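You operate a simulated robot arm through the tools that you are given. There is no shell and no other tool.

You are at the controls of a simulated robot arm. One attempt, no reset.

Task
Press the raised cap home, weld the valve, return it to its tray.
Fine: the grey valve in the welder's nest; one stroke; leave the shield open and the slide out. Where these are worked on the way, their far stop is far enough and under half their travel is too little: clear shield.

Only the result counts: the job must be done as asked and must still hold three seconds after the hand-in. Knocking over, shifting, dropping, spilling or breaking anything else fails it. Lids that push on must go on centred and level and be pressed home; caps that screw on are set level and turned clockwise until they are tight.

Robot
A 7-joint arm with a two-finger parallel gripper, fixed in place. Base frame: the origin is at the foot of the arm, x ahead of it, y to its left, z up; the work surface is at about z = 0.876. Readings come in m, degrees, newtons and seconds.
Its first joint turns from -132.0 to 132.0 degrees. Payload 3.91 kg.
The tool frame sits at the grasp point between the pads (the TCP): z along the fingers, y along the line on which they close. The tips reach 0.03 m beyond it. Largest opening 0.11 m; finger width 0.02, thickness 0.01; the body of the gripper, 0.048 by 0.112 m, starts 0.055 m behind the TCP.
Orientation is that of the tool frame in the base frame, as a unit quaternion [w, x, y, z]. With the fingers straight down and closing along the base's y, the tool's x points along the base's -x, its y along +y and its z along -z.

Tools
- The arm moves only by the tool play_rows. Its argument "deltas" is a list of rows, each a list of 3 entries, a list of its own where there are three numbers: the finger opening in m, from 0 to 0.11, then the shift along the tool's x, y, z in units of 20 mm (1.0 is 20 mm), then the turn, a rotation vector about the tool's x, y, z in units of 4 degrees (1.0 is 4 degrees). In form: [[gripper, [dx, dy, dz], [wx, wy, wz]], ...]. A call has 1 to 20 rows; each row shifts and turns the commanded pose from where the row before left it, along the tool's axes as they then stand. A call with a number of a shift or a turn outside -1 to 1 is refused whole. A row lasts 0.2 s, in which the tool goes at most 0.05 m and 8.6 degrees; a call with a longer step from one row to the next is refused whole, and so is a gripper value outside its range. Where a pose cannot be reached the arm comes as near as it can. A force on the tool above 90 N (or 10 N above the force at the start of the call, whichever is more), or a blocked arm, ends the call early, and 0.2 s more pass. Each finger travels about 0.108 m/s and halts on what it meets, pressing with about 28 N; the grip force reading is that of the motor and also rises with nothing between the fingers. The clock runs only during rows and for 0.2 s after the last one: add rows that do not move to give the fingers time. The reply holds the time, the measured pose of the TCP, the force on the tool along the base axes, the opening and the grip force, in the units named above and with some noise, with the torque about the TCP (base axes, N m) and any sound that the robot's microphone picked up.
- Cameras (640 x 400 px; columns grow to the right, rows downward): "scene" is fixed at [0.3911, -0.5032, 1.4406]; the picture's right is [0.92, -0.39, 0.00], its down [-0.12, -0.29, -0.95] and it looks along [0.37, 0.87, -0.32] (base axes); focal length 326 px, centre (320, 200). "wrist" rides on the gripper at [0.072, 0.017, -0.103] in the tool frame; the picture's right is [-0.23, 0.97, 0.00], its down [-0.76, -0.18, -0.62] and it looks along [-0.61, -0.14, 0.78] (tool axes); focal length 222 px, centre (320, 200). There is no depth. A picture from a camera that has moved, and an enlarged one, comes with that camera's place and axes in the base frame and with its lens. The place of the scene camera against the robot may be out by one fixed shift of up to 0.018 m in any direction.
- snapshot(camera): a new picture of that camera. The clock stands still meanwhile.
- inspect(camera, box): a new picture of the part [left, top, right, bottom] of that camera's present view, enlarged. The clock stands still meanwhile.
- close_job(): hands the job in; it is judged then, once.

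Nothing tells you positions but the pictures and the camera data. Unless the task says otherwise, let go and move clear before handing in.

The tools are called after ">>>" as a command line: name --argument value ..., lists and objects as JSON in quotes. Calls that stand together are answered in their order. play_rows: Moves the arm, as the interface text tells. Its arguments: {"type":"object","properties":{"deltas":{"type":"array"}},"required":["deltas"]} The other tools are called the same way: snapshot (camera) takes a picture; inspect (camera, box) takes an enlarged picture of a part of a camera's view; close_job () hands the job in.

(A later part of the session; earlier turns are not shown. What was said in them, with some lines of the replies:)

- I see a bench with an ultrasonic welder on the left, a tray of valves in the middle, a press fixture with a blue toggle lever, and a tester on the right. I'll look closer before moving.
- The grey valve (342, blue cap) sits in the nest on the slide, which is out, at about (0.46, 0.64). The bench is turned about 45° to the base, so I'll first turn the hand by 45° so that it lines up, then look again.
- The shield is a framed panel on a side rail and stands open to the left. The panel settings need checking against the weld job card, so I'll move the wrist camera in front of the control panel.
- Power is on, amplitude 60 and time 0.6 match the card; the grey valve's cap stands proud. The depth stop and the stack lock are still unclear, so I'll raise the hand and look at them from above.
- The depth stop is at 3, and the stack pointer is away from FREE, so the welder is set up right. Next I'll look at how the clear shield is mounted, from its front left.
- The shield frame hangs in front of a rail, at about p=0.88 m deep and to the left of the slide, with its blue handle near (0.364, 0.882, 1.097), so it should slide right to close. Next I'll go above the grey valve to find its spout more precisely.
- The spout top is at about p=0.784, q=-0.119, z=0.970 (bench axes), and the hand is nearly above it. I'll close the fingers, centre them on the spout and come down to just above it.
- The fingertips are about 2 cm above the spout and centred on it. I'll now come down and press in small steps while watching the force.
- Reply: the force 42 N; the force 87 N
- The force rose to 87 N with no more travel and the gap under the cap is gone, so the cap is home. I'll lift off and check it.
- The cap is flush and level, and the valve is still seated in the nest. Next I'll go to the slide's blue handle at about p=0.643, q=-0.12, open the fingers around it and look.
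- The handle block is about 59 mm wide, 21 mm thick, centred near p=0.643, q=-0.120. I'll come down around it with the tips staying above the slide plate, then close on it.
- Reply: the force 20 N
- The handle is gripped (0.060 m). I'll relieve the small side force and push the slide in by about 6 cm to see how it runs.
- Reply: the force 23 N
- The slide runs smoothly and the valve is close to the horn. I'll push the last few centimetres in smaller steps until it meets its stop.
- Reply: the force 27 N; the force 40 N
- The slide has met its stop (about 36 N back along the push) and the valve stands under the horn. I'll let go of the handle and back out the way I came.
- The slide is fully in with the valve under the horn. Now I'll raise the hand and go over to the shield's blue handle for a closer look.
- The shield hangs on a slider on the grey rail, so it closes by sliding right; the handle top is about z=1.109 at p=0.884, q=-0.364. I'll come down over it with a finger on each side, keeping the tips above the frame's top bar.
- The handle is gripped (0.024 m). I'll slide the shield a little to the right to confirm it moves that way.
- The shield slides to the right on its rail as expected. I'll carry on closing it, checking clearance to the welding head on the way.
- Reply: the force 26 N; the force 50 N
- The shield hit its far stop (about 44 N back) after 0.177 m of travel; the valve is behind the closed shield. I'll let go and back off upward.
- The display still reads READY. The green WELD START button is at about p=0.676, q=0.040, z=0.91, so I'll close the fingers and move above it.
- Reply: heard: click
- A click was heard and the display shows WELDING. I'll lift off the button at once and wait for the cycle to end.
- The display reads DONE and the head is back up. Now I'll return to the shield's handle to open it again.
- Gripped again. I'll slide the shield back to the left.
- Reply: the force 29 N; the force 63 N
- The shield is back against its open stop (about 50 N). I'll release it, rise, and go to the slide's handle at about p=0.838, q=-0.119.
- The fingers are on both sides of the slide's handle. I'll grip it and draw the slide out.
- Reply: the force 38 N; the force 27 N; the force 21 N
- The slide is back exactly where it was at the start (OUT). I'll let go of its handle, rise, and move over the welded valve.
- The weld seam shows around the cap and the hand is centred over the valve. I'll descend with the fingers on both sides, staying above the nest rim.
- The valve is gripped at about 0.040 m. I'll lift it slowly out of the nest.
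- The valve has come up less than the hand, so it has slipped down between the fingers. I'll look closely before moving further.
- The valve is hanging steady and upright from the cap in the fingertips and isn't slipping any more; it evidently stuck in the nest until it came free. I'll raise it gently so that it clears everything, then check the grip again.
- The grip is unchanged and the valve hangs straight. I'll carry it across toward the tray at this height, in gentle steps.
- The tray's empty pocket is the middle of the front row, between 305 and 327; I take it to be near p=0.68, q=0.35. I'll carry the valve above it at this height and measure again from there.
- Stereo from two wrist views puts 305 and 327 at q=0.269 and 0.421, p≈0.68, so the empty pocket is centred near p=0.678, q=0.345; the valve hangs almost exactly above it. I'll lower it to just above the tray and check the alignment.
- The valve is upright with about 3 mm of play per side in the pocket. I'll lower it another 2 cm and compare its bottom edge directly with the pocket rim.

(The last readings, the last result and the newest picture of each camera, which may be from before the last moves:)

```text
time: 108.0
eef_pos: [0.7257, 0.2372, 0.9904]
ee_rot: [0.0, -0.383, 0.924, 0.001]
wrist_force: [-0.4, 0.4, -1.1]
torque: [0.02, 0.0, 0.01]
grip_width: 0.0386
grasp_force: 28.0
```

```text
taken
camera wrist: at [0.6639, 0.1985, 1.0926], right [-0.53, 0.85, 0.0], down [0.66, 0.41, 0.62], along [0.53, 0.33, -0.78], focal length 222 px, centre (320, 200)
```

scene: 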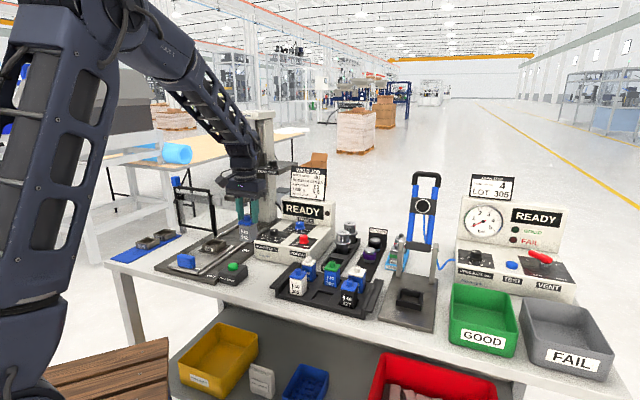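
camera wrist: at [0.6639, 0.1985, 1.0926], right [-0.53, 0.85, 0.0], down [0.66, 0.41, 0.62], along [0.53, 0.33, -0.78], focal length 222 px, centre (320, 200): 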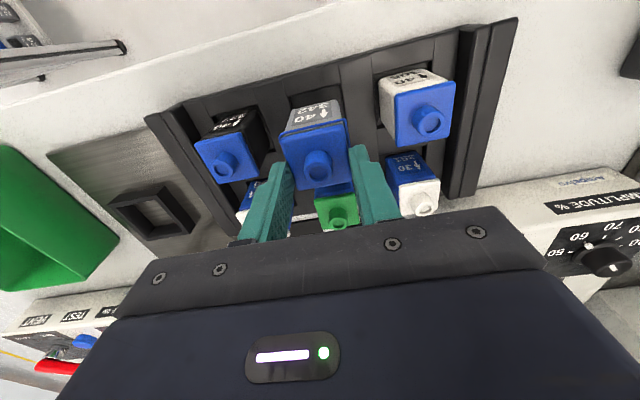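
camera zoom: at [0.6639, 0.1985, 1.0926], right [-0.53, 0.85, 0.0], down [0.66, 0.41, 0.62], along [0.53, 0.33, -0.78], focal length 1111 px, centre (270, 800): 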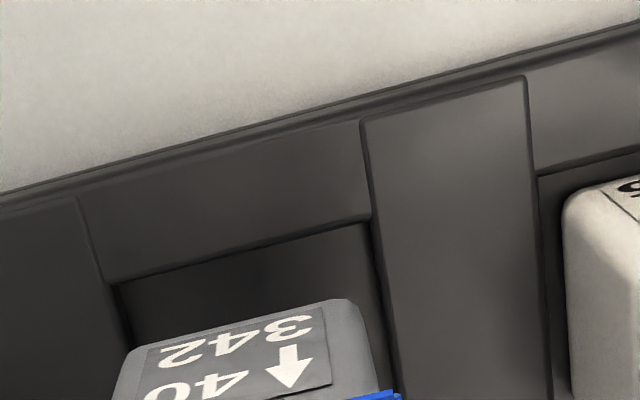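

The valve's bottom edge lines up with the pocket to within about 1–2 mm. I'll trim it 1 mm to the left and lower it into the pocket slowly, watching the force.

>>> play_rows --deltas '[[0.02, [0, 0.06, 0], [0, 0, 0]], [0.02, [0, 0, 0.2], [0, 0, 0]], [0.02, [0, 0, 0.2], [0, 0, 0]], [0.02, [0, 0, 0.2], [0, 0, 0]], [0.02, [0, 0, 0.15], [0, 0, 0]], [0.02, [0, 0, 0.15], [0, 0, 0]], [0.02, [0, 0, 0.1], [0, 0, 0]]]'

>>> inspect --camera "scene" --box '[300, 255, 350, 305]'

>>> inspect --camera "wrist" --box '[280, 40, 380, 120]'

```text
time: 109.6
eef_pos: [0.7265, 0.2394, 0.9696]
ee_rot: [0.0, -0.383, 0.924, 0.001]
wrist_force: [0.0, 0.4, -1.1]
torque: [0.03, 0.0, 0.0]
grip_width: 0.0388
grasp_force: 28.4
```

```text
8.00 times, centred on (325, 280) of scene
camera zoom: at [0.3911, -0.5032, 1.4406], right [0.92, -0.39, 0.0], down [-0.12, -0.29, -0.95], along [0.37, 0.87, -0.32], focal length 2605 px, centre (280, -440)
```

zoom: 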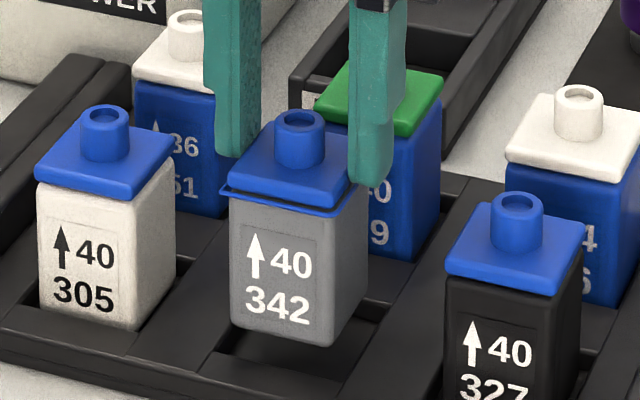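

```text
5.00 times, centred on (330, 80) of wrist
camera zoom: at [0.6624, 0.199, 1.073], right [-0.53, 0.85, 0.0], down [0.66, 0.41, 0.62], along [0.53, 0.33, -0.78], focal length 1111 px, centre (270, 800)
```

zoom: 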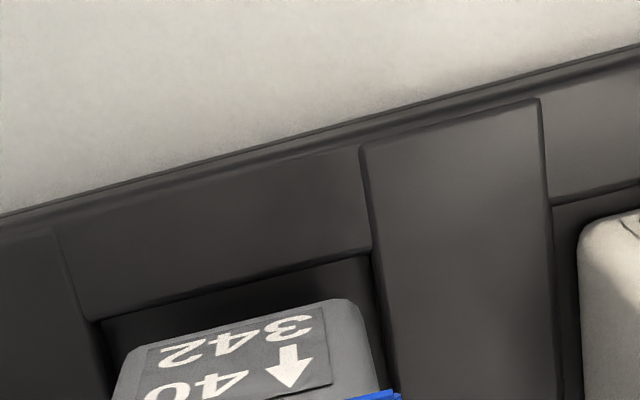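

>>> play_rows --deltas '[[0.02, [0.05, -0.02, 0.1], [0, 0, 0]], [0.02, [0, 0, 0.15], [0, 0, 0]], [0.02, [0, 0, 0.1], [0, 0, 0]], [0.02, [0, 0, 0.1], [0, 0, 0]]]'

>>> inspect --camera "scene" --box '[300, 255, 350, 305]'

```text
time: 110.6
eef_pos: [0.7248, 0.2372, 0.9611]
ee_rot: [-0.001, -0.382, 0.924, 0.0]
wrist_force: [0.4, 0.5, -1.1]
torque: [-0.02, -0.04, -0.03]
grip_width: 0.0387
grasp_force: 27.4
```

```text
8.00 times, centred on (325, 280) of scene
camera zoom: at [0.3911, -0.5032, 1.4406], right [0.92, -0.39, 0.0], down [-0.12, -0.29, -0.95], along [0.37, 0.87, -0.32], focal length 2605 px, centre (280, -440)
```

zoom: 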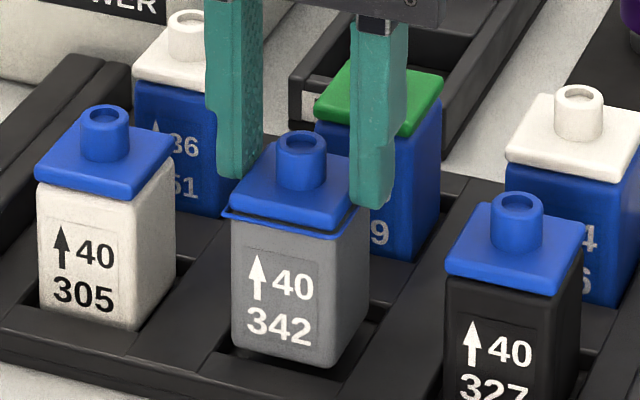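

>>> play_rows --deltas '[[0.02, [0, 0, 0.1], [0, 0, 0]], [0.02, [0, 0, 0.1], [0, 0, 0]], [0.02, [0, 0, 0.1], [0, 0, 0]]]'

>>> inspect --camera "scene" --box '[300, 255, 350, 305]'

```text
time: 111.4
eef_pos: [0.7255, 0.2385, 0.9544]
ee_rot: [0.0, -0.383, 0.924, 0.0]
wrist_force: [-0.4, -0.3, -1.0]
torque: [-0.02, 0.01, 0.01]
grip_width: 0.0387
grasp_force: 28.2
```

```text
8.00 times, centred on (325, 280) of scene
camera zoom: at [0.3911, -0.5032, 1.4406], right [0.92, -0.39, 0.0], down [-0.12, -0.29, -0.95], along [0.37, 0.87, -0.32], focal length 2605 px, centre (280, -440)
```

zoom: 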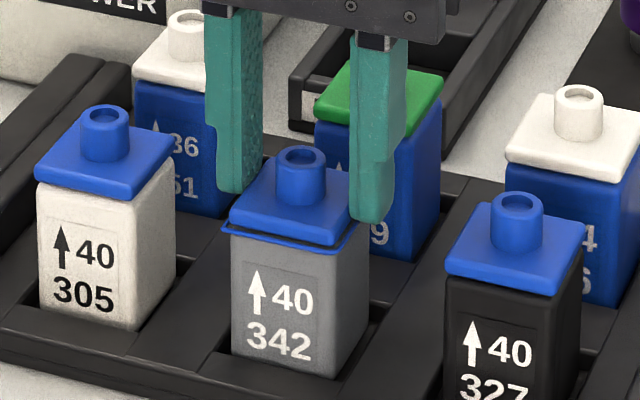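

>>> play_rows --deltas '[[0.02, [0, 0, 0.1], [0, 0, 0]], [0.02, [0, 0, 0.1], [0, 0, 0]]]'

>>> inspect --camera "scene" --box '[300, 255, 350, 305]'

```text
time: 112.0
eef_pos: [0.7245, 0.2381, 0.9525]
ee_rot: [0.001, -0.382, 0.924, 0.0]
wrist_force: [-6.0, -1.7, 21.9]
torque: [-0.29, 0.55, -0.05]
grip_width: 0.0387
grasp_force: 28.0
```

```text
8.00 times, centred on (325, 280) of scene
camera zoom: at [0.3911, -0.5032, 1.4406], right [0.92, -0.39, 0.0], down [-0.12, -0.29, -0.95], along [0.37, 0.87, -0.32], focal length 2605 px, centre (280, -440)
```

zoom: 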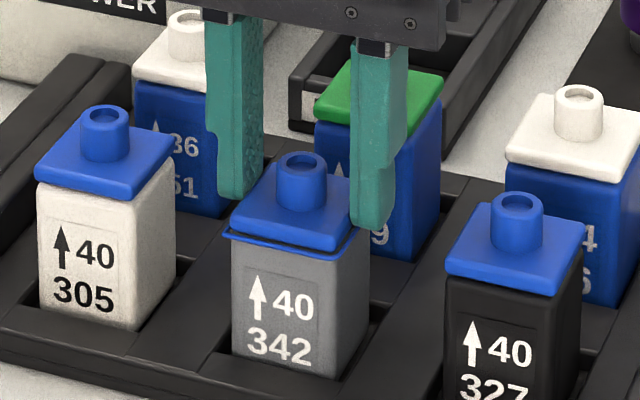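

A contact force of 22 N and the label height both show the valve seated on the pocket floor like its neighbours. I'll ease the pressure, open the fingers gently, and check before rising.

>>> play_rows --deltas '[[0.02, [0, 0, -0.08], [0, 0, 0]], [0.045, [0, 0, 0], [0, 0, 0]], [0.055, [0, 0, 0], [0, 0, 0]], [0.065, [0, 0, 0], [0, 0, 0]], [0.065, [0, 0, 0], [0, 0, 0]]]'

>>> inspect --camera "scene" --box '[300, 255, 350, 305]'

>>> snapshot --camera "wrist"

```text
time: 113.2
eef_pos: [0.7261, 0.2383, 0.9526]
ee_rot: [0.0, -0.382, 0.924, 0.0]
wrist_force: [-0.3, -0.2, 0.2]
torque: [-0.03, 0.02, 0.0]
grip_width: 0.0649
grasp_force: 0.0
```

```text
8.00 times, centred on (325, 280) of scene
camera zoom: at [0.3911, -0.5032, 1.4406], right [0.92, -0.39, 0.0], down [-0.12, -0.29, -0.95], along [0.37, 0.87, -0.32], focal length 2605 px, centre (280, -440)
```

zoom: 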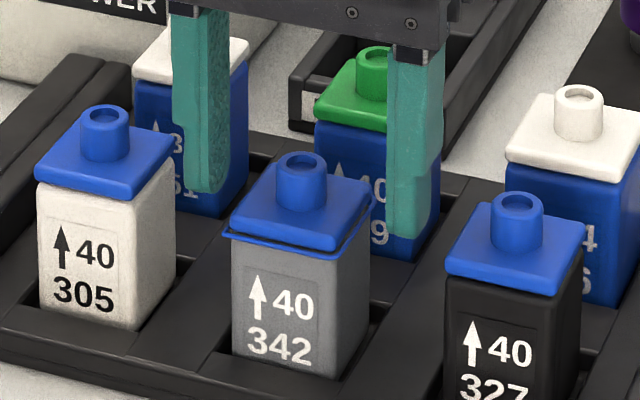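

```text
taken
camera wrist: at [0.6629, 0.1978, 1.0562], right [-0.53, 0.85, 0.0], down [0.66, 0.41, 0.62], along [0.53, 0.33, -0.78], focal length 222 px, centre (320, 200)
```

wrist: 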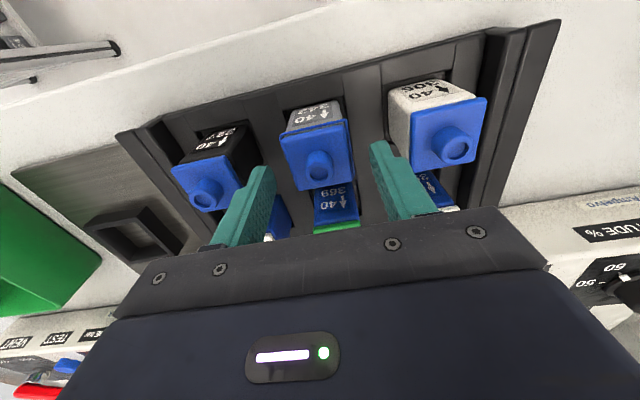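

The valve stands free and upright in its pocket. I'll rise straight up and clear, then check everything.

>>> play_rows --deltas '[[0.065, [0, 0, -0.3], [0, 0, 0]], [0.065, [0, 0, -0.5], [0, 0, 0]], [0.065, [0, 0, -0.8], [0, 0, 0]], [0.065, [0, 0, -1], [0, 0, 0]], [0.065, [0, 0, -1], [0, 0, 0]], [0.065, [0, 0, -1], [0, 0, 0]], [0.065, [0, 0, -1], [0, 0, 0]], [0.065, [0, 0, -1], [0, 0, 0]], [0.065, [0, 0, -1], [0, 0, 0]], [0.065, [0, 0, -1], [0, 0, 0]], [0.065, [0.5, 0, -1], [0, 0, 0]], [0.065, [0.5, 0, -1], [0, 0, 0]], [0.065, [0.5, 0, -1], [0, 0, 0]], [0.065, [0.5, 0, 0], [0, 0, 0]], [0.065, [0, 0, 0], [0, 0, 0]]]'

>>> snapshot --camera "scene"

>>> inspect --camera "scene" --box '[265, 240, 375, 320]'

>>> inspect --camera "scene" --box '[150, 150, 350, 290]'

>>> snapshot --camera "wrist"

```text
time: 116.4
eef_pos: [0.6946, 0.2095, 1.1859]
ee_rot: [-0.001, -0.383, 0.924, -0.001]
wrist_force: [0.1, -0.2, 0.1]
torque: [0.03, 0.02, -0.03]
grip_width: 0.0648
grasp_force: 0.2
```

```text
taken
```

scene: 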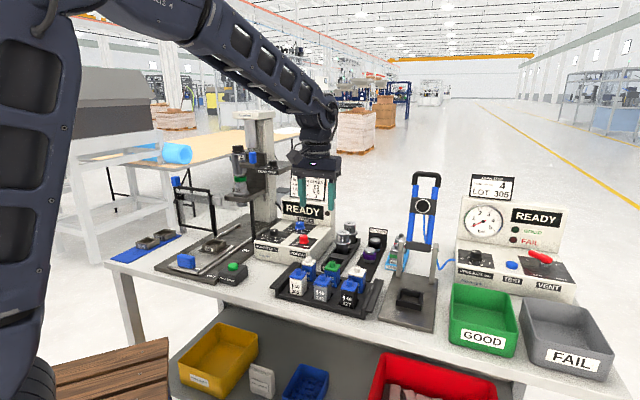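

```text
5.00 times, centred on (320, 280) of scene
camera zoom: at [0.3911, -0.5032, 1.4406], right [0.92, -0.39, 0.0], down [-0.12, -0.29, -0.95], along [0.37, 0.87, -0.32], focal length 1628 px, centre (320, -200)
```

zoom: 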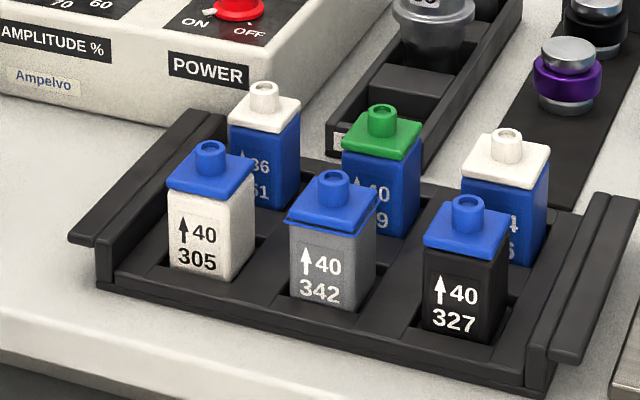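

```text
2.86 times, centred on (250, 220) of scene
camera zoom: at [0.3911, -0.5032, 1.4406], right [0.92, -0.39, 0.0], down [-0.12, -0.29, -0.95], along [0.37, 0.87, -0.32], focal length 930 px, centre (520, 143)
```

zoom: 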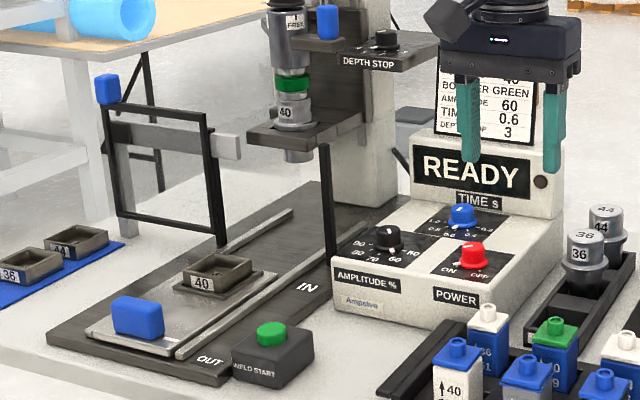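

```text
taken
camera wrist: at [0.6326, 0.1709, 1.2888], right [-0.53, 0.85, 0.0], down [0.66, 0.41, 0.62], along [0.53, 0.33, -0.78], focal length 222 px, centre (320, 200)
```

wrist: 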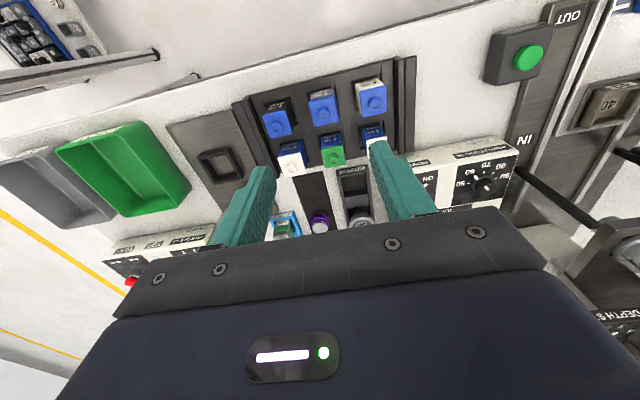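

>>> inspect --camera "wrist" --box '[240, 60, 410, 180]'

>>> inspect --camera "scene" --box '[300, 265, 345, 310]'

>>> inspect --camera "scene" --box '[150, 160, 250, 240]'

```text
3.33 times, centred on (325, 120) of wrist
camera zoom: at [0.6326, 0.1709, 1.2888], right [-0.53, 0.85, 0.0], down [0.66, 0.41, 0.62], along [0.53, 0.33, -0.78], focal length 740 px, centre (303, 467)
```

zoom: 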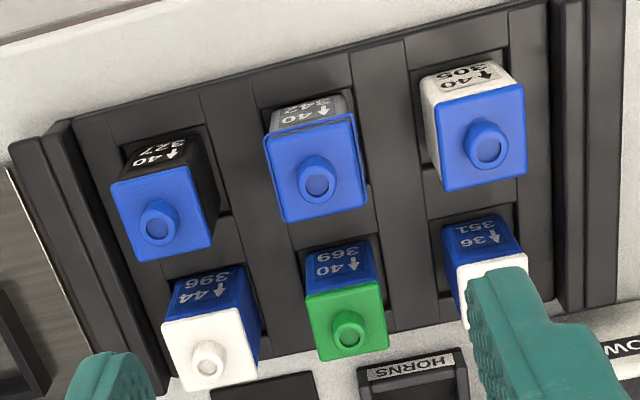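

```text
8.89 times, centred on (322, 288) of scene
camera zoom: at [0.3911, -0.5032, 1.4406], right [0.92, -0.39, 0.0], down [-0.12, -0.29, -0.95], along [0.37, 0.87, -0.32], focal length 2894 px, centre (298, -578)
```

zoom: 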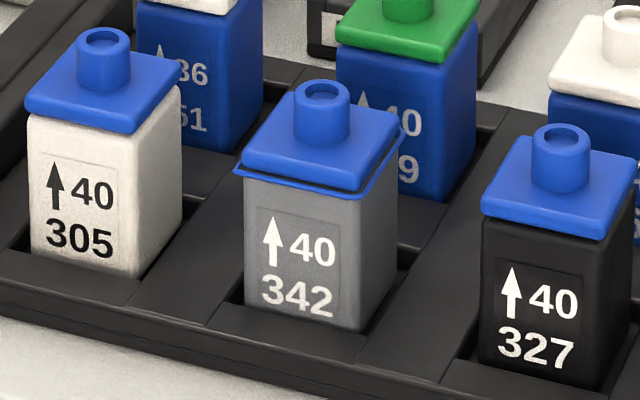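

```text
5.00 times, centred on (200, 200) of scene
camera zoom: at [0.3911, -0.5032, 1.4406], right [0.92, -0.39, 0.0], down [-0.12, -0.29, -0.95], along [0.37, 0.87, -0.32], focal length 1628 px, centre (920, 200)
```

zoom: 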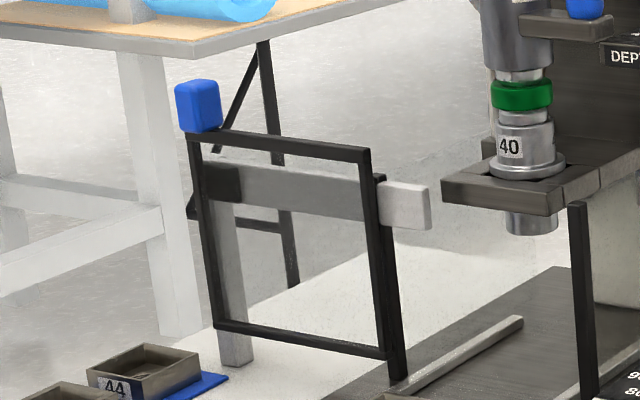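

Valve 342 is pressed, welded and standing level in its tray pocket. The shield is open against its stop, the slide is out, the welder reads READY again, and the hand is clear, so I'm handing in.

>>> close_job

```text
The job is handed in.
```

The grey valve (342) is done and handed in: its cap is pressed home, it is welded, and it is back in its tray.

- **Cap:** I pressed it with the closed fingers until it stopped moving at about 87 N. The gap under it closed, and it looked level.
- **Weld:** The dials, horn, nest and booster already matched the job card, so I changed no settings. I pressed WELD START once; the display went to WELDING and then DONE, and a weld seam showed around the cap.
- **Shield and slide:** Both were run to their far stops for the weld. The shield is open against its stop again and the slide is fully out.
- **Tray:** The valve stands upright in the middle front pocket, between 305 and 327, with its arrow facing the same way as theirs.

When I lifted the valve out of the nest, it slipped about 3 cm down through the fingers. It held steady after that, so I carried it by the cap; nothing was dropped and I saw nothing else disturbed. The hand was clear of the bench when I handed in.
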